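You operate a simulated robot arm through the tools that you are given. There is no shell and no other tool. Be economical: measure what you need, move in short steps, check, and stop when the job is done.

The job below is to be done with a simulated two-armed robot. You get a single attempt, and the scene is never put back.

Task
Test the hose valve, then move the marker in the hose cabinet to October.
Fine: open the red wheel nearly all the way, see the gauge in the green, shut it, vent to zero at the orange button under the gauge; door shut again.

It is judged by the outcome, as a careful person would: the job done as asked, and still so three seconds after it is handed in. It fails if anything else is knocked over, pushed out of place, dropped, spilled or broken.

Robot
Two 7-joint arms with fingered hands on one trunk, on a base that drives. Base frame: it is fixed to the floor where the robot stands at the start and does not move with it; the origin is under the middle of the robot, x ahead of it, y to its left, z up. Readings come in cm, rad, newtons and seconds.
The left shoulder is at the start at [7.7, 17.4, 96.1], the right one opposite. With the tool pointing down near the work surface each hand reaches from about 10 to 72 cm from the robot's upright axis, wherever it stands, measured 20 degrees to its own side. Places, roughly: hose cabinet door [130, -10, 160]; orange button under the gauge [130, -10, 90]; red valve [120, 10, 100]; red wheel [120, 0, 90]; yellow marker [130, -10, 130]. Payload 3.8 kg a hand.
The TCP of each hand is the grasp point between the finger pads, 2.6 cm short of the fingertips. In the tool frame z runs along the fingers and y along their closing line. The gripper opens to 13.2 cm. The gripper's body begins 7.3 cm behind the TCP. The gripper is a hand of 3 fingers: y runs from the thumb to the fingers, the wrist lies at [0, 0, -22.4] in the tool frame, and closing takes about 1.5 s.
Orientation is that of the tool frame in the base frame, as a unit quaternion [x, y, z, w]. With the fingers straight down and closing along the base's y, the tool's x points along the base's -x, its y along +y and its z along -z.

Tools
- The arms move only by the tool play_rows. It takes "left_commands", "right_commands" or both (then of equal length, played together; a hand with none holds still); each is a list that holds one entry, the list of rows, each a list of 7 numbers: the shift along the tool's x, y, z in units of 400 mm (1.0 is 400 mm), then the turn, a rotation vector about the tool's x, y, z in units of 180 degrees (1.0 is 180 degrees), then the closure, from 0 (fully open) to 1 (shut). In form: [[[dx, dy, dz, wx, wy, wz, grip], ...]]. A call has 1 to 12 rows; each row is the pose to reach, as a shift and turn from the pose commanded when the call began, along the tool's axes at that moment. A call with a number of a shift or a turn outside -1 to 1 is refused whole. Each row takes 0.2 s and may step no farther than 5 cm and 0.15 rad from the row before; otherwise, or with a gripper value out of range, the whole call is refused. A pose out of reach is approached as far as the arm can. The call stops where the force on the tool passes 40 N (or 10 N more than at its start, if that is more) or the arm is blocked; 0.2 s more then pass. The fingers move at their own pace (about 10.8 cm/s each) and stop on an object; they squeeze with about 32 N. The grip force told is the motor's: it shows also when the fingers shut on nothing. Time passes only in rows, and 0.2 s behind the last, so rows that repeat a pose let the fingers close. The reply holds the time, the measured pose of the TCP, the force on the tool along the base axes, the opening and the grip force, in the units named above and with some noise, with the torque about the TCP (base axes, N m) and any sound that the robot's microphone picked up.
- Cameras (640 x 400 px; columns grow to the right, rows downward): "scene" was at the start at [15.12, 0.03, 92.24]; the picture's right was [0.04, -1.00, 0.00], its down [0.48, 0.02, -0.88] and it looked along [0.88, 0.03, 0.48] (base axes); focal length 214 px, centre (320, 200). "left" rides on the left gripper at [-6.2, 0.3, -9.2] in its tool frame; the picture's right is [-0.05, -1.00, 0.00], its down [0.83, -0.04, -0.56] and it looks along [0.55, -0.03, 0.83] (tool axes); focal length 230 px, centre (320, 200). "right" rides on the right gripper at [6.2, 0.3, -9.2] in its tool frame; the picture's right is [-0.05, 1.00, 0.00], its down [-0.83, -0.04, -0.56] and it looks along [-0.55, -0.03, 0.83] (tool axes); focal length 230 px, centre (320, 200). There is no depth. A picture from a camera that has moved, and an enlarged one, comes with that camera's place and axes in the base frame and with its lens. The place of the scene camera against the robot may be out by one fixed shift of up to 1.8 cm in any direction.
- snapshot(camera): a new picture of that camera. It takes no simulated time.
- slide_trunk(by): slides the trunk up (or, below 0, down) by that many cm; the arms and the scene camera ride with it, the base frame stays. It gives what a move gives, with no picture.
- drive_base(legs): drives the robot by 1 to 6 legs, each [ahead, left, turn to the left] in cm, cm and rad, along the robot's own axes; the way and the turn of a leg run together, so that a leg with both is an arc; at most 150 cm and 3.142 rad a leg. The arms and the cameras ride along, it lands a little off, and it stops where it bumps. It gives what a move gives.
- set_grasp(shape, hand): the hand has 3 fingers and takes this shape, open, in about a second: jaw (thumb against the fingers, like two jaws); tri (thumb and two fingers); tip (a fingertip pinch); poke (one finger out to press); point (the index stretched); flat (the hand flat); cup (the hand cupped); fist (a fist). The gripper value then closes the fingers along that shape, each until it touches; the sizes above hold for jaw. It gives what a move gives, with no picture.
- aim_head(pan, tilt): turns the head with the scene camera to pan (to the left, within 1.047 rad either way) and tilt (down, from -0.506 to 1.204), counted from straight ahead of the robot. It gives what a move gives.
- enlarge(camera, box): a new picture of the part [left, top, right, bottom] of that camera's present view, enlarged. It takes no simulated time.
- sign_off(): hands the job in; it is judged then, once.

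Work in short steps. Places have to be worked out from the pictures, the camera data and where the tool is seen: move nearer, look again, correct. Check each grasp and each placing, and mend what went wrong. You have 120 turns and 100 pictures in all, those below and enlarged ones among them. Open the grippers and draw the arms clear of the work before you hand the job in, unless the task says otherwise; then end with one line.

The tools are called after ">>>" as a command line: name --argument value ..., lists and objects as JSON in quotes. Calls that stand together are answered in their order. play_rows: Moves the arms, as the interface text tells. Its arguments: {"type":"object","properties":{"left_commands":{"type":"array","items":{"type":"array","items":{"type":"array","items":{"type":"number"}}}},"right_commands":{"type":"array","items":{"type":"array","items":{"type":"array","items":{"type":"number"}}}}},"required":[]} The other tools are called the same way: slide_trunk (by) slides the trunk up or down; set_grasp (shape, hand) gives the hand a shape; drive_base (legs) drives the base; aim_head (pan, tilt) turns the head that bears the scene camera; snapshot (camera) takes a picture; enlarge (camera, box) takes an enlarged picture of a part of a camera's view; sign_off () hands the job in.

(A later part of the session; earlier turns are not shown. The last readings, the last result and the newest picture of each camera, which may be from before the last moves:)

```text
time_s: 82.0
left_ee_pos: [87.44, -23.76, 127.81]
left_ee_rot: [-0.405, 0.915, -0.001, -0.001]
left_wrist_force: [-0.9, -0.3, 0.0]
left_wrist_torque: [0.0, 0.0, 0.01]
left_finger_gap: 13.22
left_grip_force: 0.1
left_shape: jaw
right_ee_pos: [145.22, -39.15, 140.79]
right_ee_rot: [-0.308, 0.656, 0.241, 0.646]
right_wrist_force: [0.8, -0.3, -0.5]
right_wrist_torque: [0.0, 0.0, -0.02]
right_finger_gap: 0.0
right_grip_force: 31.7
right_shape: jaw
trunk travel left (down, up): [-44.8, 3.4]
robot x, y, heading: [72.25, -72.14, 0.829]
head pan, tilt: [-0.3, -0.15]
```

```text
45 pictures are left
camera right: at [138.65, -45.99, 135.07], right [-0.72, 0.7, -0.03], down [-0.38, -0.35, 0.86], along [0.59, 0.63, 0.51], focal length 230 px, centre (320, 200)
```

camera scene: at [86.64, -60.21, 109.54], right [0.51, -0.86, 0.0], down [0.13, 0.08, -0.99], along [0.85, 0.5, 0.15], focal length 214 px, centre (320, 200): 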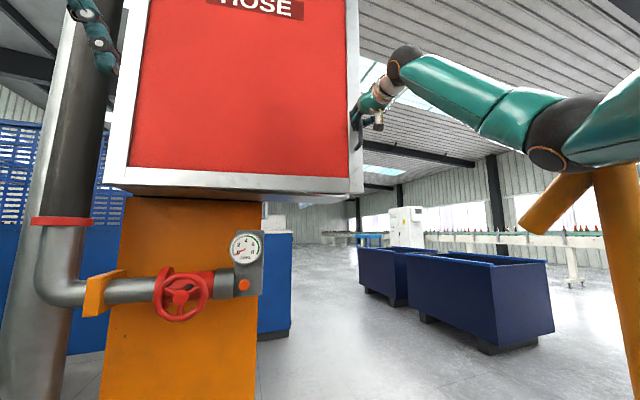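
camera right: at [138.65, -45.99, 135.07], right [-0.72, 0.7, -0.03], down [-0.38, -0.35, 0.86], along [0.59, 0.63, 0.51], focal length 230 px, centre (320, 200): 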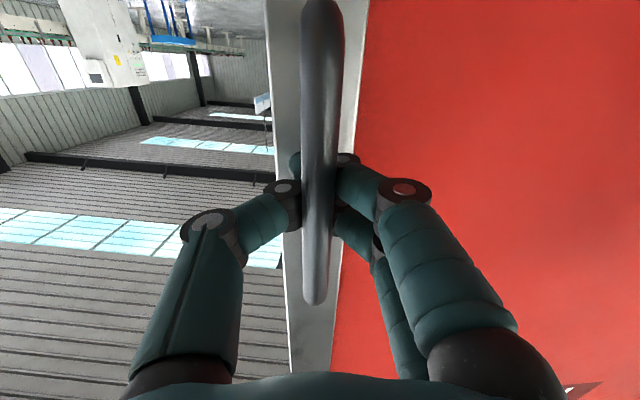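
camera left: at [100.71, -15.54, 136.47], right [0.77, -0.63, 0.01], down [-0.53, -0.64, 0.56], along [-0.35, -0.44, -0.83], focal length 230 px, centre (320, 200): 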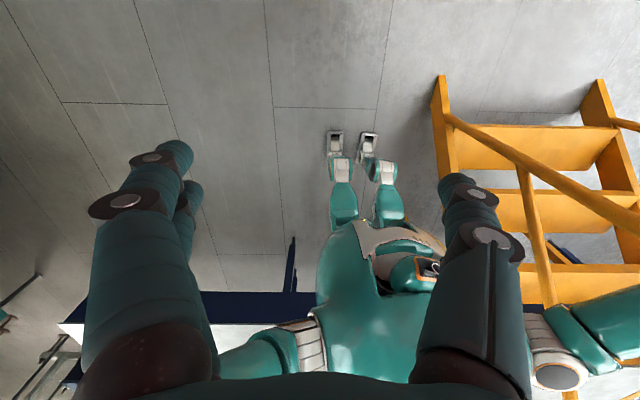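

The door follows with almost no force. I keep backing with the arc's leftward drift.

>>> drive_base --legs '[[-9, 2, 0], [-9, 3.5, 0]]'

>>> snapshot --camera "scene"

>>> snapshot --camera "right"

```text
time_s: 83.8
left_ee_pos: [71.23, -33.23, 127.93]
left_ee_rot: [-0.406, 0.914, 0.0, 0.001]
left_wrist_force: [0.2, 0.2, 1.0]
left_wrist_torque: [0.02, 0.0, -0.03]
left_finger_gap: 13.2
left_grip_force: 0.1
left_shape: jaw
right_ee_pos: [128.97, -48.42, 140.76]
right_ee_rot: [-0.309, 0.656, 0.241, 0.645]
right_wrist_force: [-1.3, 3.4, -1.1]
right_wrist_torque: [0.03, 0.02, -0.06]
right_finger_gap: 0.0
right_grip_force: 32.0
right_shape: jaw
trunk travel left (down, up): [-44.8, 3.4]
robot x, y, heading: [55.93, -81.5, 0.834]
head pan, tilt: [-0.3, -0.15]
```

```text
44 pictures are left
camera scene: at [70.44, -69.7, 109.56], right [0.51, -0.86, 0.0], down [0.13, 0.08, -0.99], along [0.85, 0.5, 0.15], focal length 214 px, centre (320, 200)
```

scene: 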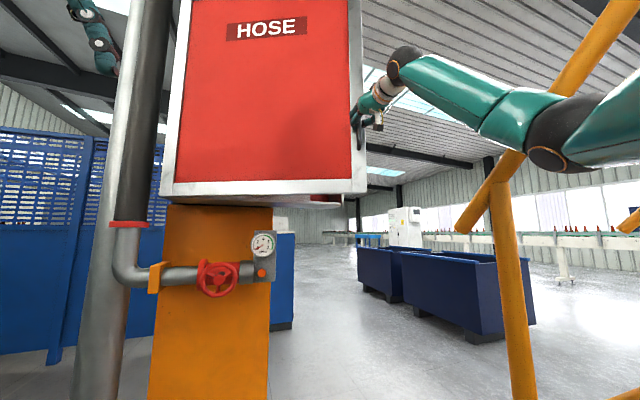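

```text
43 pictures are left
camera right: at [122.41, -55.35, 135.04], right [-0.72, 0.7, -0.03], down [-0.38, -0.35, 0.86], along [0.59, 0.63, 0.51], focal length 230 px, centre (320, 200)
```

right: 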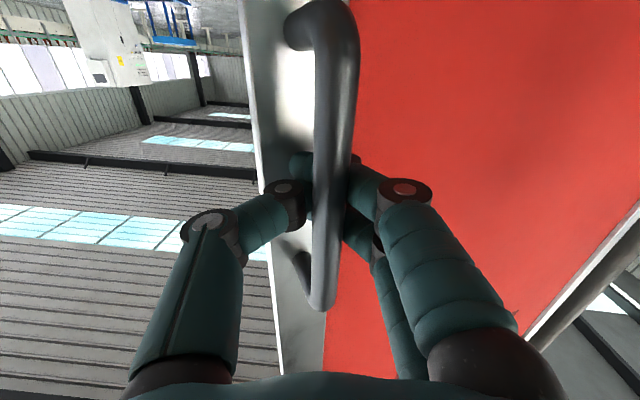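

Door is ~23° open and follows easily. To keep the hook aligned I pull along the hinge arc while turning the base right, in two equal arc legs.

>>> drive_base --legs '[[-7.5, 21.4, -0.2], [-7.5, 21.4, -0.2]]'

>>> snapshot --camera "scene"

>>> snapshot --camera "right"

```text
time_s: 88.4
left_ee_pos: [51.44, -17.1, 127.84]
left_ee_rot: [-0.217, 0.976, -0.002, 0.001]
left_wrist_force: [0.4, -1.2, 0.2]
left_wrist_torque: [-0.01, 0.01, -0.02]
left_finger_gap: 13.18
left_grip_force: 0.1
left_shape: jaw
right_ee_pos: [98.67, -53.18, 140.79]
right_ee_rot: [-0.176, 0.704, 0.108, 0.679]
right_wrist_force: [3.2, 25.2, 2.5]
right_wrist_torque: [0.16, 0.02, -0.39]
right_finger_gap: 0.0
right_grip_force: 31.8
right_shape: jaw
trunk travel left (down, up): [-44.8, 3.4]
robot x, y, heading: [18.68, -56.29, 0.434]
head pan, tilt: [-0.3, -0.15]
```

```text
42 pictures are left
camera scene: at [36.72, -50.51, 109.56], right [0.14, -0.99, 0.0], down [0.15, 0.02, -0.99], along [0.98, 0.13, 0.15], focal length 214 px, centre (320, 200)
```

scene: 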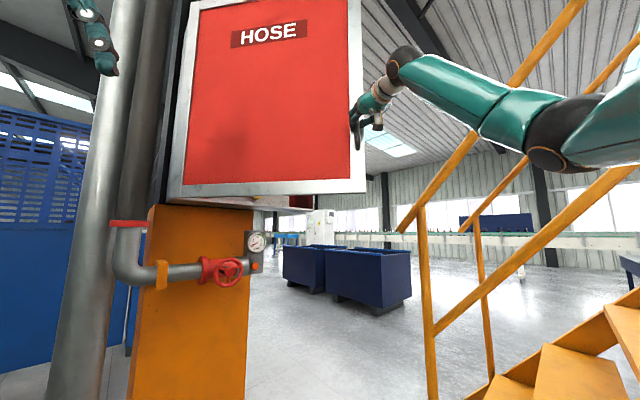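

```text
41 pictures are left
camera right: at [90.02, -57.11, 135.09], right [-0.39, 0.92, -0.03], down [-0.48, -0.18, 0.86], along [0.78, 0.36, 0.51], focal length 230 px, centre (320, 200)
```

right: 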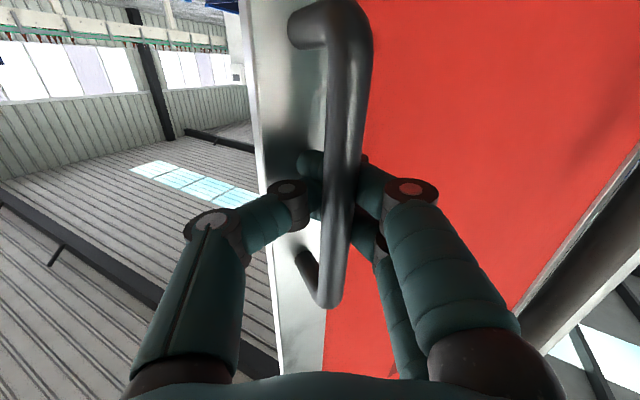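

Door is at about 48°. I continue with a second set of arc legs to bring it near 90°, drifting slightly inward to relieve the 25 N sideways pull.

>>> drive_base --legs '[[-7.2, 23.0, -0.167], [-7.3, 22.4, -0.167], [-7.4, 22.1, -0.166]]'

>>> snapshot --camera "scene"

>>> snapshot --camera "right"

```text
time_s: 95.4
left_ee_pos: [32.17, 23.76, 127.94]
left_ee_rot: [0.032, 0.999, 0.0, 0.001]
left_wrist_force: [0.3, 0.0, 0.0]
left_wrist_torque: [0.01, 0.0, 0.0]
left_finger_gap: 13.21
left_grip_force: 0.1
left_shape: jaw
right_ee_pos: [56.27, -30.61, 140.9]
right_ee_rot: [0.005, 0.725, -0.061, 0.686]
right_wrist_force: [0.3, -0.5, 0.1]
right_wrist_torque: [-0.01, 0.0, -0.01]
right_finger_gap: 0.01
right_grip_force: 32.1
right_shape: jaw
trunk travel left (down, up): [-44.8, 3.4]
robot x, y, heading: [-14.56, 5.77, -0.068]
head pan, tilt: [-0.3, -0.15]
```

```text
40 pictures are left
camera scene: at [3.4, 1.57, 109.58], right [-0.36, -0.93, 0.0], down [0.14, -0.05, -0.99], along [0.92, -0.35, 0.15], focal length 214 px, centre (320, 200)
```

scene: 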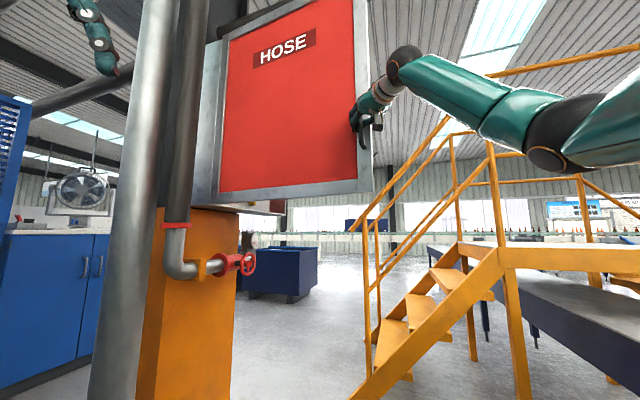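

```text
39 pictures are left
camera right: at [46.79, -29.89, 135.08], right [0.1, 0.99, -0.03], down [-0.51, 0.07, 0.86], along [0.86, -0.07, 0.51], focal length 230 px, centre (320, 200)
```

right: 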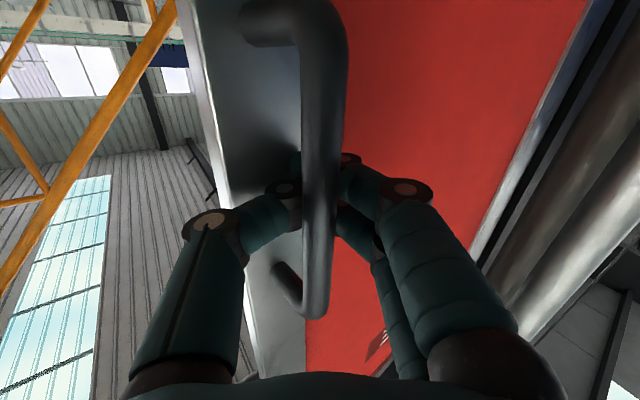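

The door is at about 89°. I release the handle, back away, and will lower the trunk so that the whole robot passes beneath the door's level (z 123) on the way round.

>>> play_rows --right_commands '[[[0, 0, 0, 0, 0, 0, 0.5], [0, 0, 0, 0, 0, 0, 0], [0, 0, 0, 0, 0, 0, 0], [0, 0, 0, 0, 0, 0, 0], [0, 0, 0, 0, 0, 0, 0], [0, 0, 0, 0, 0, 0, 0]]]'

>>> drive_base --legs '[[-14, 2, 0]]'

>>> snapshot --camera "right"

>>> slide_trunk --by -40

>>> aim_head --pan 0 --tilt -0.1

>>> snapshot --camera "scene"

```text
time_s: 96.8
left_ee_pos: [32.29, 23.84, 127.96]
left_ee_rot: [0.032, 0.999, 0.0, 0.001]
left_wrist_force: [0.1, 0.1, -0.6]
left_wrist_torque: [-0.05, 0.04, 0.0]
left_finger_gap: 13.19
left_grip_force: 0.0
left_shape: jaw
right_ee_pos: [56.27, -30.75, 140.73]
right_ee_rot: [0.007, 0.725, -0.062, 0.686]
right_wrist_force: [0.0, 0.5, -0.7]
right_wrist_torque: [0.01, -0.03, -0.01]
right_finger_gap: 13.2
right_grip_force: 0.2
right_shape: jaw
trunk travel left (down, up): [-44.8, 3.4]
robot x, y, heading: [-15.41, 5.7, -0.066]
head pan, tilt: [-0.3, -0.15]
```

```text
time_s: 98.1
left_ee_pos: [18.52, 26.58, 127.86]
left_ee_rot: [0.032, 0.999, 0.0, 0.0]
left_wrist_force: [0.2, -0.1, 0.9]
left_wrist_torque: [-0.01, 0.04, -0.01]
left_finger_gap: 13.16
left_grip_force: 0.0
left_shape: jaw
right_ee_pos: [42.45, -27.92, 140.6]
right_ee_rot: [0.005, 0.725, -0.061, 0.685]
right_wrist_force: [0.0, 0.3, 0.6]
right_wrist_torque: [0.02, -0.02, -0.02]
right_finger_gap: 13.21
right_grip_force: 0.1
right_shape: jaw
trunk travel left (down, up): [-44.8, 3.4]
robot x, y, heading: [-28.98, 8.46, -0.064]
head pan, tilt: [-0.3, -0.15]
```

```text
38 pictures are left
camera right: at [33.05, -27.04, 134.98], right [0.1, 0.99, -0.03], down [-0.51, 0.08, 0.86], along [0.86, -0.07, 0.51], focal length 230 px, centre (320, 200)
```

right: 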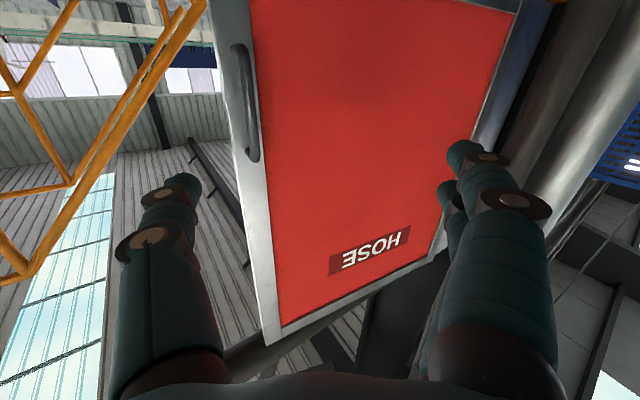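

```text
time_s: 102.0
left_ee_pos: [26.06, 26.06, 78.78]
left_ee_rot: [0.032, 0.994, 0.003, -0.101]
left_wrist_force: [0.0, 0.0, 0.0]
left_wrist_torque: [-0.01, 0.0, -0.01]
left_finger_gap: 13.18
left_grip_force: 0.1
left_shape: jaw
right_ee_pos: [42.44, -27.82, 100.85]
right_ee_rot: [0.005, 0.725, -0.061, 0.686]
right_wrist_force: [0.3, 0.5, -0.3]
right_wrist_torque: [-0.01, -0.02, -0.02]
right_finger_gap: 13.2
right_grip_force: 0.1
right_shape: jaw
trunk travel left (down, up): [-4.8, 43.4]
robot x, y, heading: [-28.88, 8.68, -0.064]
head pan, tilt: [-0.3, -0.15]
```

```text
time_s: 102.8
left_ee_pos: [26.09, 26.03, 78.8]
left_ee_rot: [0.032, 0.994, 0.002, -0.101]
left_wrist_force: [-0.8, 0.0, -0.3]
left_wrist_torque: [-0.03, -0.02, 0.01]
left_finger_gap: 13.19
left_grip_force: 0.0
left_shape: jaw
right_ee_pos: [42.52, -27.78, 100.72]
right_ee_rot: [0.006, 0.725, -0.063, 0.686]
right_wrist_force: [0.3, -0.6, 0.4]
right_wrist_torque: [0.01, 0.0, 0.02]
right_finger_gap: 13.19
right_grip_force: 0.2
right_shape: jaw
trunk travel left (down, up): [-4.8, 43.4]
robot x, y, heading: [-28.79, 8.44, -0.063]
head pan, tilt: [0.0, -0.099]
```

```text
37 pictures are left
camera scene: at [-10.66, 7.0, 66.43], right [-0.07, -1.0, 0.0], down [0.1, -0.01, -0.99], along [0.99, -0.07, 0.1], focal length 214 px, centre (320, 200)
```

scene: 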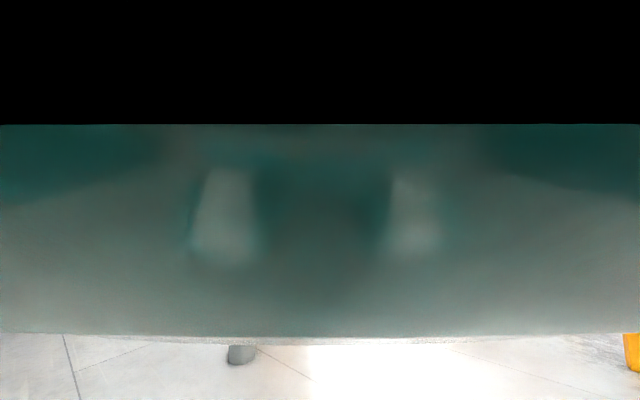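

The robot is low and clear. I turn left to face the cabinet, then drive right beneath the open door to stand in front of the opening.

>>> drive_base --legs '[[0, 0, 0.89], [3, -58, 0], [0, -58, 0]]'

>>> aim_head --pan 0 --tilt 0.05

>>> slide_trunk --by 20

>>> snapshot --camera "scene"

```text
time_s: 115.8
left_ee_pos: [79.35, -14.73, 78.73]
left_ee_rot: [-0.397, 0.912, -0.04, -0.094]
left_wrist_force: [0.1, 0.2, -0.1]
left_wrist_torque: [-0.02, 0.0, 0.0]
left_finger_gap: 13.23
left_grip_force: 0.1
left_shape: jaw
right_ee_pos: [131.46, -36.26, 100.69]
right_ee_rot: [-0.305, 0.658, 0.236, 0.647]
right_wrist_force: [0.1, -0.3, 0.2]
right_wrist_torque: [-0.03, 0.01, 0.03]
right_finger_gap: 13.19
right_grip_force: 0.0
right_shape: jaw
trunk travel left (down, up): [-4.8, 43.4]
robot x, y, heading: [58.13, -68.67, 0.819]
head pan, tilt: [0.0, -0.099]
```

```text
time_s: 116.5
left_ee_pos: [79.28, -14.77, 78.8]
left_ee_rot: [-0.397, 0.912, -0.039, -0.092]
left_wrist_force: [-0.7, 0.3, 0.7]
left_wrist_torque: [0.03, -0.02, 0.0]
left_finger_gap: 13.19
left_grip_force: 0.0
left_shape: jaw
right_ee_pos: [131.34, -36.18, 100.79]
right_ee_rot: [-0.306, 0.658, 0.237, 0.646]
right_wrist_force: [-0.3, 0.0, 0.0]
right_wrist_torque: [-0.04, 0.02, -0.01]
right_finger_gap: 13.2
right_grip_force: 0.1
right_shape: jaw
trunk travel left (down, up): [-4.8, 43.4]
robot x, y, heading: [58.23, -68.91, 0.821]
head pan, tilt: [0.0, 0.051]
```

```text
time_s: 118.7
left_ee_pos: [79.24, -14.85, 98.85]
left_ee_rot: [-0.397, 0.912, -0.04, -0.093]
left_wrist_force: [0.1, 0.1, 0.3]
left_wrist_torque: [0.0, -0.04, 0.05]
left_finger_gap: 13.21
left_grip_force: 0.0
left_shape: jaw
right_ee_pos: [131.44, -36.19, 120.77]
right_ee_rot: [-0.304, 0.658, 0.237, 0.646]
right_wrist_force: [0.1, 0.1, 0.0]
right_wrist_torque: [0.01, -0.01, -0.02]
right_finger_gap: 13.17
right_grip_force: 0.0
right_shape: jaw
trunk travel left (down, up): [-24.8, 23.4]
robot x, y, heading: [58.15, -68.32, 0.82]
head pan, tilt: [0.0, 0.051]
```

```text
36 pictures are left
camera scene: at [70.1, -55.97, 85.85], right [0.73, -0.68, 0.0], down [-0.03, -0.04, -1.0], along [0.68, 0.73, -0.05], focal length 214 px, centre (320, 200)
```

scene: 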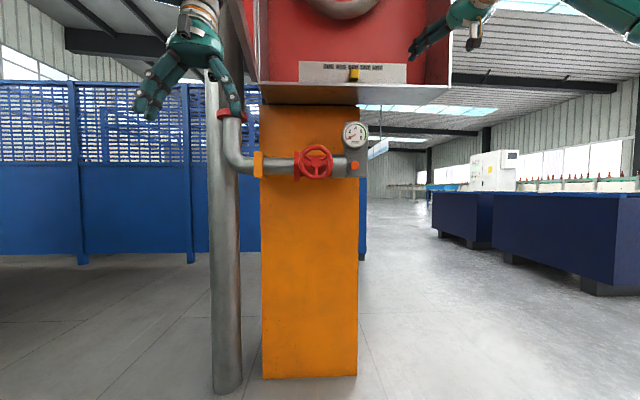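

The cabinet is open and shows a month strip low inside with a yellow marker. I zoom in, and pull the left hand right/back so it isn't beneath the open door before raising the trunk.

>>> enlarge --camera "scene" --box '[290, 50, 420, 110]'

>>> play_rows --left_commands '[[[0.05, -0.08, 0, 0, 0, 0, 0], [0.1, -0.16, 0, 0, 0, 0, 0], [0.15, -0.24, 0, 0, 0, 0, 0], [0.2, -0.32, 0, 0, 0, 0, 0], [0.25, -0.35, 0.03, 0, 0, 0, 0]]]'

>>> snapshot --camera "scene"

```text
4.92 times, centred on (355, 80) of scene
camera zoom: at [70.1, -55.97, 85.85], right [0.73, -0.68, 0.0], down [-0.03, -0.04, -1.0], along [0.68, 0.73, -0.05], focal length 1056 px, centre (148, 791)
```

zoom: 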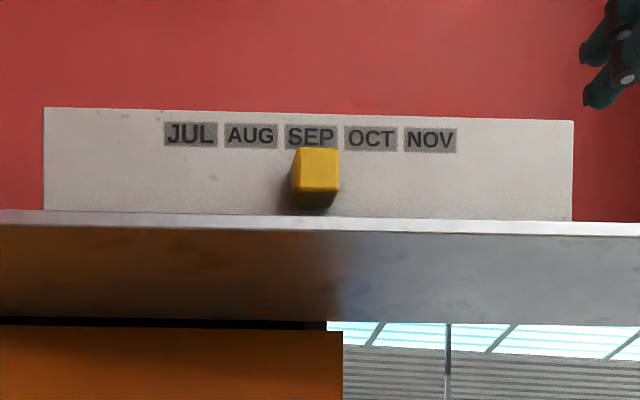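

```text
time_s: 119.9
left_ee_pos: [82.56, -31.83, 99.8]
left_ee_rot: [-0.397, 0.912, -0.04, -0.093]
left_wrist_force: [-0.3, -0.4, 0.3]
left_wrist_torque: [0.02, 0.02, 0.0]
left_finger_gap: 13.18
left_grip_force: 0.1
left_shape: jaw
right_ee_pos: [131.33, -36.25, 120.74]
right_ee_rot: [-0.305, 0.658, 0.237, 0.646]
right_wrist_force: [-0.1, 0.2, -0.3]
right_wrist_torque: [0.0, -0.01, -0.02]
right_finger_gap: 13.16
right_grip_force: 0.1
right_shape: jaw
trunk travel left (down, up): [-24.8, 23.4]
robot x, y, heading: [57.99, -68.47, 0.818]
head pan, tilt: [0.0, 0.051]
```

```text
34 pictures are left
camera scene: at [70.08, -55.98, 85.86], right [0.73, -0.68, 0.0], down [-0.03, -0.04, -1.0], along [0.68, 0.73, -0.05], focal length 214 px, centre (320, 200)
```

scene: 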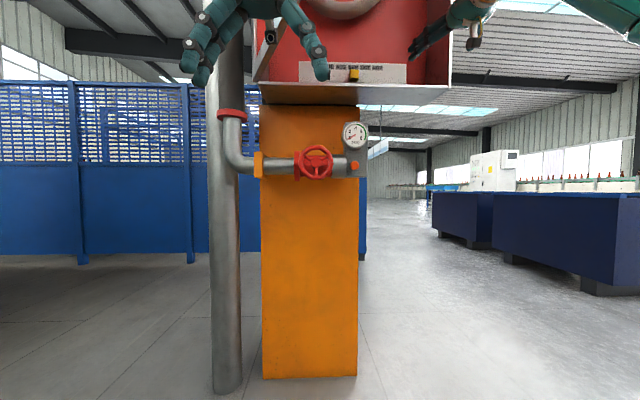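

Marker sits under SEP; OCT is the next slot to the right. I raise the trunk 14 cm for a second view and better reach.

>>> slide_trunk --by 14

>>> enlarge --camera "scene" --box '[260, 60, 460, 185]'

>>> snapshot --camera "right"

```text
time_s: 121.6
left_ee_pos: [82.72, -31.69, 113.72]
left_ee_rot: [-0.397, 0.912, -0.041, -0.094]
left_wrist_force: [0.2, -0.3, -0.6]
left_wrist_torque: [0.02, 0.03, 0.01]
left_finger_gap: 13.18
left_grip_force: 0.1
left_shape: jaw
right_ee_pos: [131.5, -36.15, 134.63]
right_ee_rot: [-0.306, 0.659, 0.236, 0.646]
right_wrist_force: [-0.2, 0.0, 0.1]
right_wrist_torque: [0.01, -0.01, 0.0]
right_finger_gap: 13.17
right_grip_force: 0.1
right_shape: jaw
trunk travel left (down, up): [-38.8, 9.4]
robot x, y, heading: [57.87, -68.64, 0.818]
head pan, tilt: [0.0, 0.051]
```

```text
3.20 times, centred on (360, 122) of scene
camera zoom: at [71.01, -55.0, 99.97], right [0.73, -0.68, 0.0], down [-0.03, -0.04, -1.0], along [0.68, 0.73, -0.05], focal length 686 px, centre (192, 448)
```

zoom: 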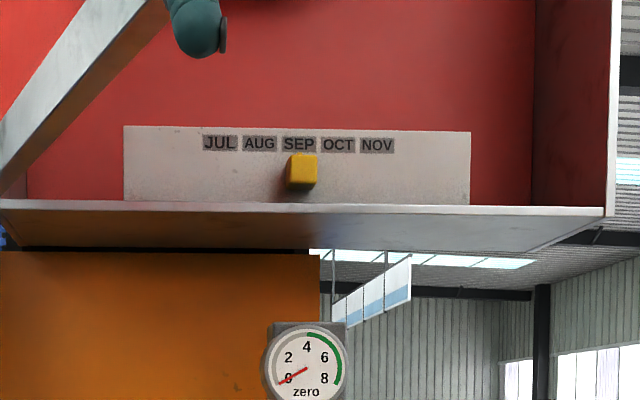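

```text
32 pictures are left
camera right: at [124.91, -43.01, 128.93], right [-0.71, 0.7, -0.03], down [-0.38, -0.34, 0.86], along [0.6, 0.62, 0.51], focal length 230 px, centre (320, 200)
```

right: 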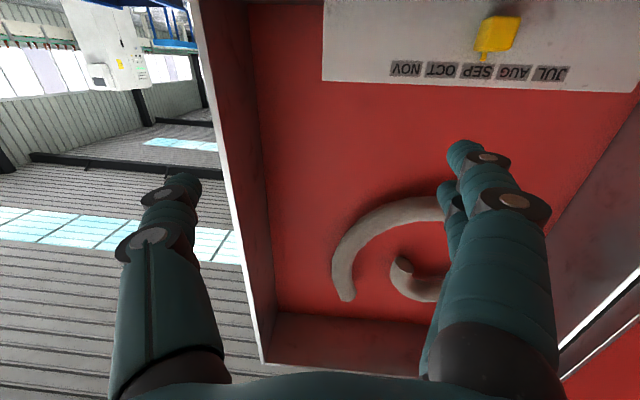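

Marker triangulates to about [133.6, -5.8, 125.7], proud ~2.5 cm of a strip standing just inside the front lip; slot spacing ≈4.5 cm. I swing the right hand left to be in line with it, then drive slightly right and nearer.

>>> play_rows --right_commands '[[[0, 0.1, 0, 0, 0, 0, 0], [0, 0.2, 0.0, 0, 0, 0, 0], [0, 0.3, 0, 0, 0, 0, 0], [0, 0.4, 0, 0, 0, 0, 0], [0, 0.5, 0, 0, 0, 0, 0], [0, 0.6, -0.05, 0, 0, 0, 0]]]'

>>> drive_base --legs '[[0, -7, 0], [14, 0, 0]]'

>>> snapshot --camera "right"

>>> snapshot --camera "scene"

```text
time_s: 123.0
left_ee_pos: [82.62, -31.73, 113.66]
left_ee_rot: [-0.397, 0.912, -0.04, -0.092]
left_wrist_force: [-0.9, -1.0, 0.1]
left_wrist_torque: [-0.02, -0.03, 0.02]
left_finger_gap: 13.21
left_grip_force: 0.0
left_shape: jaw
right_ee_pos: [112.75, -20.69, 133.04]
right_ee_rot: [-0.305, 0.657, 0.238, 0.647]
right_wrist_force: [-0.3, -1.2, -1.4]
right_wrist_torque: [0.03, -0.02, -0.01]
right_finger_gap: 13.19
right_grip_force: 0.1
right_shape: jaw
trunk travel left (down, up): [-38.8, 9.4]
robot x, y, heading: [58.44, -69.05, 0.82]
head pan, tilt: [0.0, 0.051]
```

```text
time_s: 125.2
left_ee_pos: [97.36, -26.29, 113.67]
left_ee_rot: [-0.395, 0.913, -0.04, -0.093]
left_wrist_force: [0.3, -0.5, 0.5]
left_wrist_torque: [0.0, 0.03, 0.0]
left_finger_gap: 13.22
left_grip_force: 0.0
left_shape: jaw
right_ee_pos: [127.64, -15.43, 132.91]
right_ee_rot: [-0.305, 0.658, 0.238, 0.647]
right_wrist_force: [0.1, -0.4, 0.4]
right_wrist_torque: [0.01, 0.0, 0.01]
right_finger_gap: 13.17
right_grip_force: 0.1
right_shape: jaw
trunk travel left (down, up): [-38.8, 9.4]
robot x, y, heading: [72.66, -63.25, 0.817]
head pan, tilt: [0.0, 0.051]
```

```text
31 pictures are left
camera right: at [121.07, -22.27, 127.26], right [-0.71, 0.71, -0.03], down [-0.38, -0.34, 0.86], along [0.59, 0.62, 0.51], focal length 230 px, centre (320, 200)
```

right: 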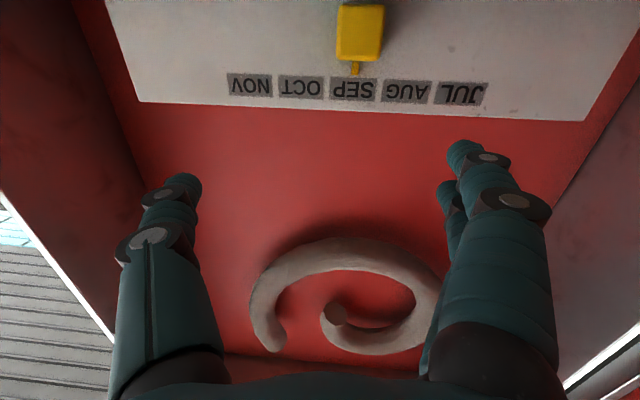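

```text
30 pictures are left
camera scene: at [85.61, -49.61, 99.99], right [0.73, -0.68, 0.0], down [-0.03, -0.04, -1.0], along [0.68, 0.73, -0.05], focal length 214 px, centre (320, 200)
```

scene: 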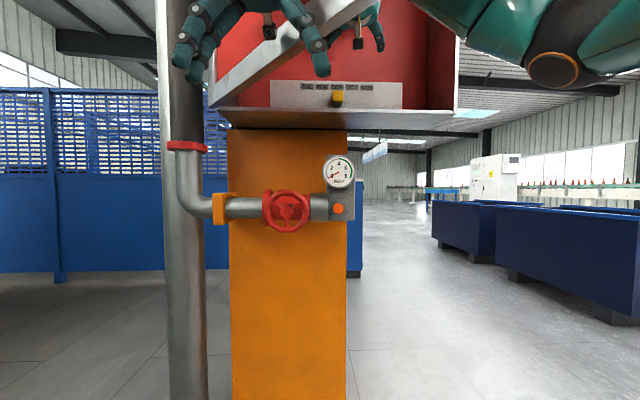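

The door's lower edge now slants across the view: the door has swung back to about 45°, apparently carried by my raised left forearm reaching across it. I lower the left hand so its whole arm is beneath the door level.

>>> play_rows --left_commands '[[[0, 0, 0.1, 0, 0, 0, 0], [0, 0, 0.2, 0, 0, 0, 0], [0, 0, 0.3, 0, 0, 0, 0], [0, 0, 0.4, 0, 0, 0, 0], [0, 0, 0.5, 0, 0, 0, 0], [0, 0, 0.6, 0, 0, 0, 0], [0, 0, 0.68, 0, 0, 0, 0]]]'

>>> aim_head --pan 0.3 --tilt -0.15

>>> snapshot --camera "scene"

```text
time_s: 126.8
left_ee_pos: [93.72, -30.25, 87.03]
left_ee_rot: [-0.396, 0.913, -0.04, -0.091]
left_wrist_force: [-0.3, -0.3, -0.2]
left_wrist_torque: [-0.02, -0.01, 0.02]
left_finger_gap: 13.21
left_grip_force: 0.0
left_shape: jaw
right_ee_pos: [127.74, -15.41, 132.95]
right_ee_rot: [-0.305, 0.657, 0.238, 0.646]
right_wrist_force: [0.8, 0.6, 0.0]
right_wrist_torque: [0.0, -0.01, 0.05]
right_finger_gap: 13.19
right_grip_force: 0.0
right_shape: jaw
trunk travel left (down, up): [-38.8, 9.4]
robot x, y, heading: [72.76, -62.76, 0.816]
head pan, tilt: [0.0, 0.051]
```

```text
time_s: 127.6
left_ee_pos: [93.86, -30.33, 86.98]
left_ee_rot: [-0.396, 0.913, -0.04, -0.093]
left_wrist_force: [0.6, -0.5, 0.5]
left_wrist_torque: [0.0, 0.0, -0.02]
left_finger_gap: 13.17
left_grip_force: 0.0
left_shape: jaw
right_ee_pos: [127.75, -15.45, 133.05]
right_ee_rot: [-0.304, 0.658, 0.237, 0.647]
right_wrist_force: [0.0, -0.3, -0.1]
right_wrist_torque: [0.01, -0.01, -0.03]
right_finger_gap: 13.19
right_grip_force: 0.1
right_shape: jaw
trunk travel left (down, up): [-38.8, 9.4]
robot x, y, heading: [73.1, -63.24, 0.822]
head pan, tilt: [0.3, -0.15]
```

```text
29 pictures are left
camera scene: at [83.13, -48.61, 101.76], right [0.9, -0.44, 0.0], down [0.07, 0.13, -0.99], along [0.43, 0.89, 0.15], focal length 214 px, centre (320, 200)
```

scene: 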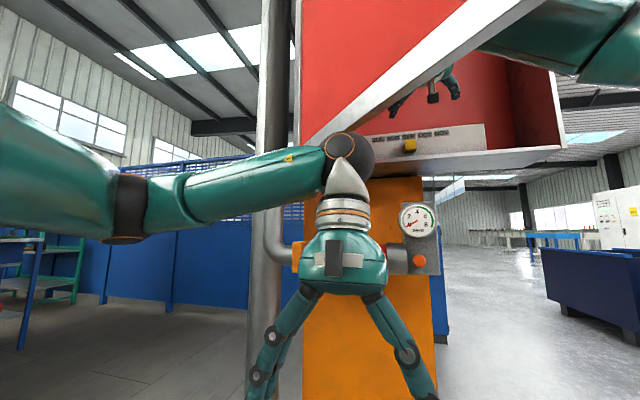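

Confirmed: the left arm passed across the door from outside; it's now below it. I push the door open again from the inside with the right forearm by driving left.

>>> drive_base --legs '[[-3, 13, 0], [0, 13, 0]]'

>>> snapshot --camera "scene"

```text
time_s: 130.8
left_ee_pos: [72.72, -14.76, 87.01]
left_ee_rot: [-0.396, 0.913, -0.04, -0.094]
left_wrist_force: [-0.9, -0.2, 0.3]
left_wrist_torque: [0.05, 0.03, 0.02]
left_finger_gap: 13.17
left_grip_force: 0.0
left_shape: jaw
right_ee_pos: [106.69, 0.07, 132.92]
right_ee_rot: [-0.305, 0.657, 0.238, 0.646]
right_wrist_force: [0.4, 0.3, -0.7]
right_wrist_torque: [-0.03, 0.03, 0.01]
right_finger_gap: 13.18
right_grip_force: 0.0
right_shape: jaw
trunk travel left (down, up): [-38.8, 9.4]
robot x, y, heading: [51.45, -47.66, 0.82]
head pan, tilt: [0.3, -0.15]
```

```text
28 pictures are left
camera scene: at [62.11, -33.02, 101.76], right [0.9, -0.44, 0.0], down [0.07, 0.13, -0.99], along [0.43, 0.89, 0.15], focal length 214 px, centre (320, 200)
```

scene: 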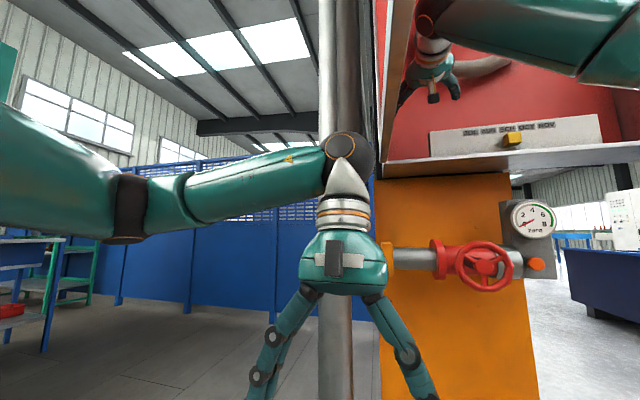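

The door is open to ~85–90° again. I return right and forward to the working place, with the left arm now staying beneath the door.

>>> drive_base --legs '[[0, -24, 0], [4, 0, 0]]'

>>> snapshot --camera "scene"

>>> snapshot --camera "right"

```text
time_s: 134.0
left_ee_pos: [93.04, -28.3, 86.98]
left_ee_rot: [-0.395, 0.913, -0.041, -0.093]
left_wrist_force: [-0.4, 0.4, 0.0]
left_wrist_torque: [-0.03, 0.04, 0.0]
left_finger_gap: 13.19
left_grip_force: 0.1
left_shape: jaw
right_ee_pos: [127.02, -13.52, 132.89]
right_ee_rot: [-0.305, 0.658, 0.238, 0.646]
right_wrist_force: [0.3, 0.5, -0.4]
right_wrist_torque: [-0.01, 0.0, -0.01]
right_finger_gap: 13.18
right_grip_force: 0.1
right_shape: jaw
trunk travel left (down, up): [-38.8, 9.4]
robot x, y, heading: [72.03, -60.92, 0.818]
head pan, tilt: [0.3, -0.15]
```

```text
27 pictures are left
camera scene: at [82.46, -46.6, 101.75], right [0.9, -0.44, 0.0], down [0.07, 0.13, -0.99], along [0.43, 0.89, 0.15], focal length 214 px, centre (320, 200)
```

scene: 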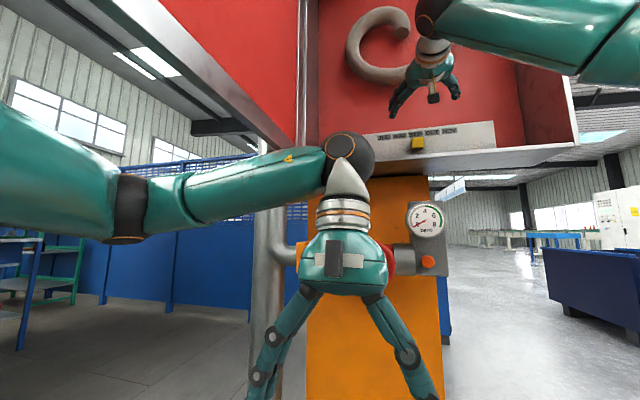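

```text
26 pictures are left
camera right: at [120.49, -20.32, 127.2], right [-0.71, 0.71, -0.03], down [-0.38, -0.34, 0.86], along [0.6, 0.62, 0.51], focal length 230 px, centre (320, 200)
```

right: 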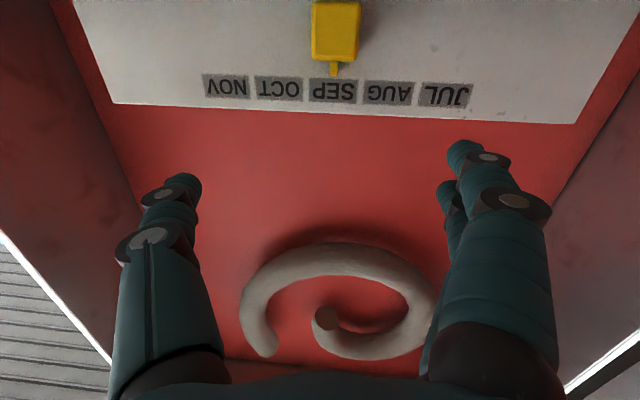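

The door stands open on the left and the marker is almost straight ahead (~9–10 cm, 7 cm lower). I lower the hand with a 20° downward pitch, stopping short of it.

>>> play_rows --right_commands '[[[0.05, 0.005, 0, 0, 0.037, 0, 0], [0.1, 0.01, 0, 0, 0.074, 0, 0], [0.145, 0.01, 0.01, 0, 0.11, 0, 0], [0.15, 0.01, 0.02, 0, 0.11, 0, 0]]]'

>>> snapshot --camera "right"

>>> aim_head --pan 0.0 --tilt 0.0

>>> enlarge --camera "scene" --box '[240, 40, 440, 165]'

```text
time_s: 135.0
left_ee_pos: [93.1, -28.33, 87.06]
left_ee_rot: [-0.395, 0.913, -0.04, -0.093]
left_wrist_force: [-0.9, -0.6, 0.9]
left_wrist_torque: [0.01, -0.02, 0.01]
left_finger_gap: 13.2
left_grip_force: 0.0
left_shape: jaw
right_ee_pos: [127.47, -13.29, 127.03]
right_ee_rot: [-0.34, 0.76, 0.181, 0.524]
right_wrist_force: [0.2, 0.5, 0.3]
right_wrist_torque: [0.04, -0.04, 0.01]
right_finger_gap: 13.22
right_grip_force: 0.0
right_shape: jaw
trunk travel left (down, up): [-38.8, 9.4]
robot x, y, heading: [71.69, -60.98, 0.821]
head pan, tilt: [0.3, -0.15]
```

```text
25 pictures are left
camera right: at [119.65, -20.84, 124.78], right [-0.69, 0.72, -0.03], down [-0.16, -0.11, 0.98], along [0.7, 0.69, 0.19], focal length 230 px, centre (320, 200)
```

right: 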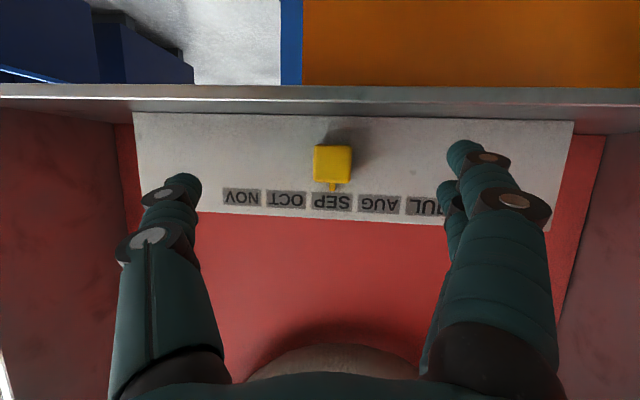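

```text
time_s: 135.8
left_ee_pos: [93.03, -28.48, 87.06]
left_ee_rot: [-0.396, 0.913, -0.04, -0.093]
left_wrist_force: [0.9, 1.1, -0.2]
left_wrist_torque: [0.0, 0.0, -0.01]
left_finger_gap: 13.17
left_grip_force: 0.0
left_shape: jaw
right_ee_pos: [127.5, -13.27, 126.94]
right_ee_rot: [-0.34, 0.759, 0.181, 0.524]
right_wrist_force: [0.7, 0.5, -0.3]
right_wrist_torque: [0.0, 0.01, 0.01]
right_finger_gap: 13.18
right_grip_force: 0.0
right_shape: jaw
trunk travel left (down, up): [-38.8, 9.4]
robot x, y, heading: [71.85, -61.59, 0.82]
head pan, tilt: [0.0, 0.0]
```

```text
3.20 times, centred on (340, 102) of scene
camera zoom: at [84.82, -47.74, 100.45], right [0.73, -0.68, 0.0], down [0.0, 0.0, -1.0], along [0.68, 0.73, 0.0], focal length 686 px, centre (256, 512)
```

zoom: 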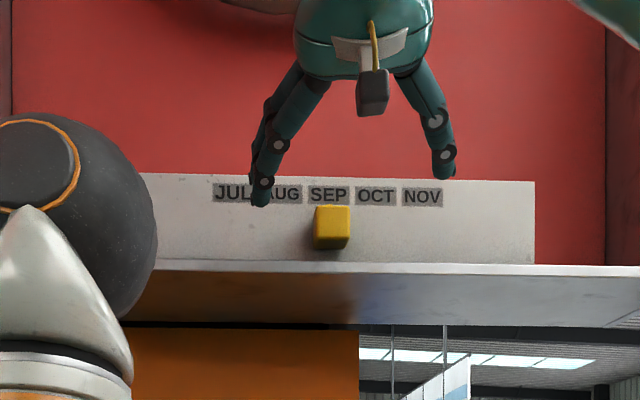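

Two views agree: marker face ~8.9 cm ahead of the TCP, 0.7 cm left, z≈125.4. I move in horizontally and close gently around it.

>>> play_rows --right_commands '[[[-0.0255, 0.0175, 0.07, 0, 0, 0, 0], [-0.05, 0.0175, 0.14, 0, 0, 0, 0], [-0.067, 0.0175, 0.185, 0, 0, 0, 0], [-0.0765, 0.0175, 0.21, 0, 0, 0, 0], [-0.0765, 0.0175, 0.21, 0, 0, 0, 0]]]'

>>> snapshot --camera "right"

>>> enlarge --camera "scene" --box '[240, 40, 440, 165]'

```text
time_s: 136.8
left_ee_pos: [92.93, -28.91, 87.22]
left_ee_rot: [-0.395, 0.913, -0.038, -0.091]
left_wrist_force: [0.3, -0.9, -0.9]
left_wrist_torque: [0.02, 0.02, -0.05]
left_finger_gap: 13.19
left_grip_force: 0.1
left_shape: jaw
right_ee_pos: [133.14, -7.57, 126.88]
right_ee_rot: [-0.342, 0.76, 0.176, 0.523]
right_wrist_force: [-13.6, -28.6, -2.4]
right_wrist_torque: [-0.18, -0.11, 2.49]
right_finger_gap: 13.2
right_grip_force: 0.0
right_shape: jaw
trunk travel left (down, up): [-38.8, 9.4]
robot x, y, heading: [71.71, -61.08, 0.811]
head pan, tilt: [0.0, 0.0]
stopped in row 5 (right hand): the force on the tool passed its limit at 47 N (the readings are from after the stop); the commanded pose is now the measured one
```

```text
23 pictures are left
camera right: at [125.32, -15.07, 124.68], right [-0.69, 0.72, -0.04], down [-0.16, -0.1, 0.98], along [0.7, 0.69, 0.19], focal length 230 px, centre (320, 200)
```

right: 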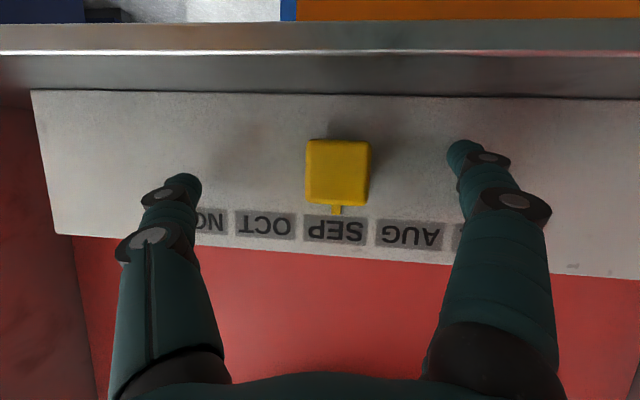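

```text
3.20 times, centred on (340, 102) of scene
camera zoom: at [84.63, -48.29, 100.54], right [0.73, -0.69, 0.0], down [0.0, 0.0, -1.0], along [0.69, 0.73, 0.0], focal length 686 px, centre (256, 512)
```

zoom: 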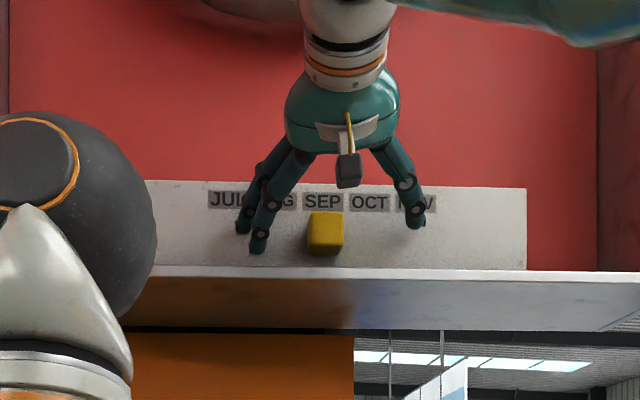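

The open fingertips touched the strip plate; marker's face is right at the TCP and 0.8 cm left. I back off 1 cm, centre, and close.

>>> play_rows --right_commands '[[[0.0097, 0.0, -0.024, 0, 0, 0, 0], [0.0097, 0.02, -0.024, 0, 0, 0, 0], [0.0097, 0.02, -0.024, 0, 0, 0, 0.4], [0.0097, 0.02, -0.024, 0, 0, 0, 0.7], [0.0097, 0.02, -0.024, 0, 0, 0, 1], [0.0097, 0.02, -0.024, 0, 0, 0, 1], [0.0097, 0.02, -0.024, 0, 0, 0, 1], [0.0097, 0.02, -0.024, 0, 0, 0, 1]]]'

>>> snapshot --camera "right"

```text
time_s: 138.6
left_ee_pos: [93.06, -28.42, 87.02]
left_ee_rot: [-0.394, 0.913, -0.04, -0.093]
left_wrist_force: [0.4, 0.6, -0.3]
left_wrist_torque: [0.0, 0.0, -0.01]
left_finger_gap: 13.17
left_grip_force: 0.0
left_shape: jaw
right_ee_pos: [131.99, -7.11, 126.31]
right_ee_rot: [-0.341, 0.761, 0.177, 0.523]
right_wrist_force: [0.5, -2.7, 2.5]
right_wrist_torque: [0.18, 0.18, 0.02]
right_finger_gap: 2.8
right_grip_force: 31.9
right_shape: jaw
trunk travel left (down, up): [-38.8, 9.4]
robot x, y, heading: [72.21, -61.3, 0.814]
head pan, tilt: [0.0, 0.0]
```

```text
21 pictures are left
camera right: at [124.24, -14.67, 124.24], right [-0.69, 0.72, -0.04], down [-0.16, -0.1, 0.98], along [0.7, 0.69, 0.18], focal length 230 px, centre (320, 200)
```

right: 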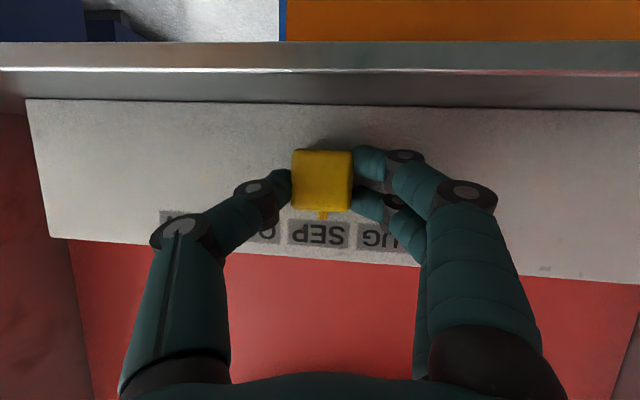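

Marker gripped (gap 2.8 cm) at SEP. I slide it one slot (≈4.5 cm) to the right along the strip.

>>> play_rows --right_commands '[[[0.001, -0.0225, 0.002, 0, 0, 0, 1], [0.002, -0.045, 0.004, 0, 0, 0, 1], [0.004, -0.0675, 0.006, 0, 0, 0, 1], [0.005, -0.09, 0.008, 0, 0, 0, 1], [0.006, -0.1125, 0.01, 0, 0, 0, 1], [0.006, -0.1125, 0.01, 0, 0, 0, 1]]]'

>>> snapshot --camera "right"

```text
time_s: 140.0
left_ee_pos: [92.99, -28.45, 86.89]
left_ee_rot: [-0.394, 0.914, -0.04, -0.092]
left_wrist_force: [0.5, -0.2, 0.4]
left_wrist_torque: [-0.02, 0.04, 0.03]
left_finger_gap: 13.18
left_grip_force: 0.1
left_shape: jaw
right_ee_pos: [135.55, -10.09, 126.4]
right_ee_rot: [-0.341, 0.761, 0.176, 0.523]
right_wrist_force: [2.3, -0.9, 2.6]
right_wrist_torque: [0.16, 0.17, 0.09]
right_finger_gap: 2.71
right_grip_force: 32.4
right_shape: jaw
trunk travel left (down, up): [-38.8, 9.4]
robot x, y, heading: [71.99, -61.24, 0.811]
head pan, tilt: [0.0, 0.0]
```

```text
20 pictures are left
camera right: at [127.71, -17.68, 124.25], right [-0.69, 0.72, -0.04], down [-0.16, -0.1, 0.98], along [0.7, 0.69, 0.18], focal length 230 px, centre (320, 200)
```

right: 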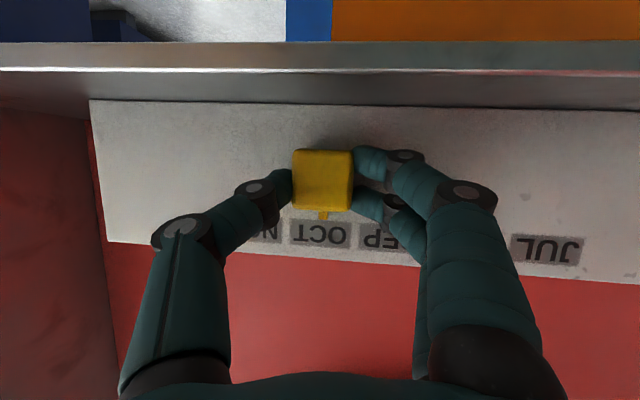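

The pointer is centred on OCT. I open the fingers and back straight out.

>>> play_rows --right_commands '[[[0, 0, 0, 0, 0, 0, 0.7], [0, 0, 0, 0, 0, 0, 0.4], [0, 0, 0, 0, 0, 0, 0], [0, 0, 0, 0, 0, 0, 0], [0, 0, 0, 0, 0, 0, 0], [0.01, 0, -0.025, 0, 0, 0, 0], [0.03, 0, -0.075, 0, 0, 0, 0], [0.05, 0, -0.15, 0, 0, 0, 0], [0.06, 0, -0.25, 0, 0, 0, 0]]]'

>>> snapshot --camera "right"

>>> enlarge --camera "scene" --box '[240, 40, 440, 165]'

```text
time_s: 142.0
left_ee_pos: [93.08, -28.6, 86.91]
left_ee_rot: [-0.394, 0.914, -0.039, -0.092]
left_wrist_force: [-0.7, 0.7, 0.1]
left_wrist_torque: [0.02, -0.02, -0.01]
left_finger_gap: 13.21
left_grip_force: 0.0
left_shape: jaw
right_ee_pos: [127.99, -17.13, 128.1]
right_ee_rot: [-0.341, 0.761, 0.176, 0.522]
right_wrist_force: [-0.7, 0.2, -0.2]
right_wrist_torque: [0.03, 0.0, 0.01]
right_finger_gap: 13.2
right_grip_force: 0.1
right_shape: jaw
trunk travel left (down, up): [-38.8, 9.4]
robot x, y, heading: [71.99, -61.38, 0.811]
head pan, tilt: [0.0, 0.0]
```

```text
19 pictures are left
camera right: at [120.27, -24.68, 126.01], right [-0.69, 0.72, -0.04], down [-0.16, -0.1, 0.98], along [0.7, 0.69, 0.18], focal length 230 px, centre (320, 200)
```

right: 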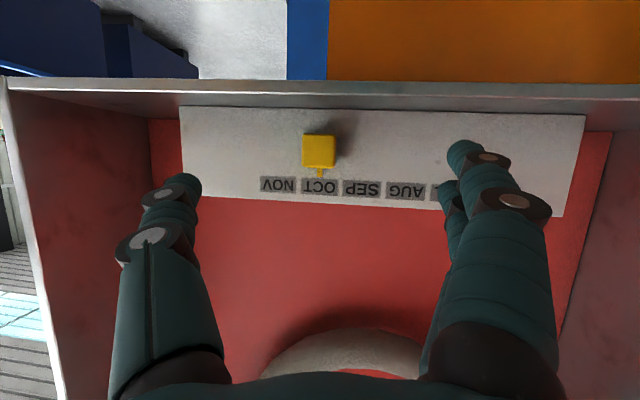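

```text
3.20 times, centred on (340, 102) of scene
camera zoom: at [84.77, -47.88, 100.46], right [0.73, -0.69, 0.0], down [0.0, 0.0, -1.0], along [0.69, 0.73, 0.0], focal length 686 px, centre (256, 512)
```

zoom: 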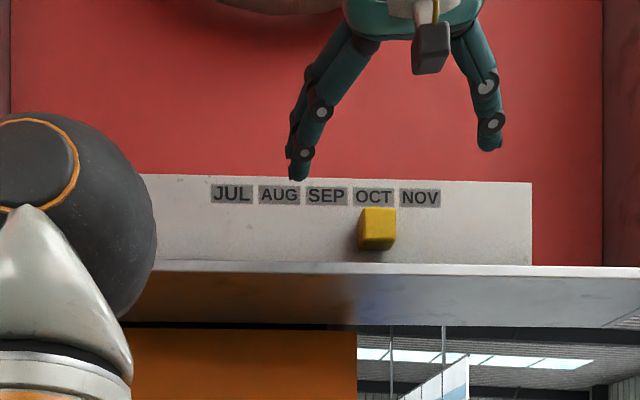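

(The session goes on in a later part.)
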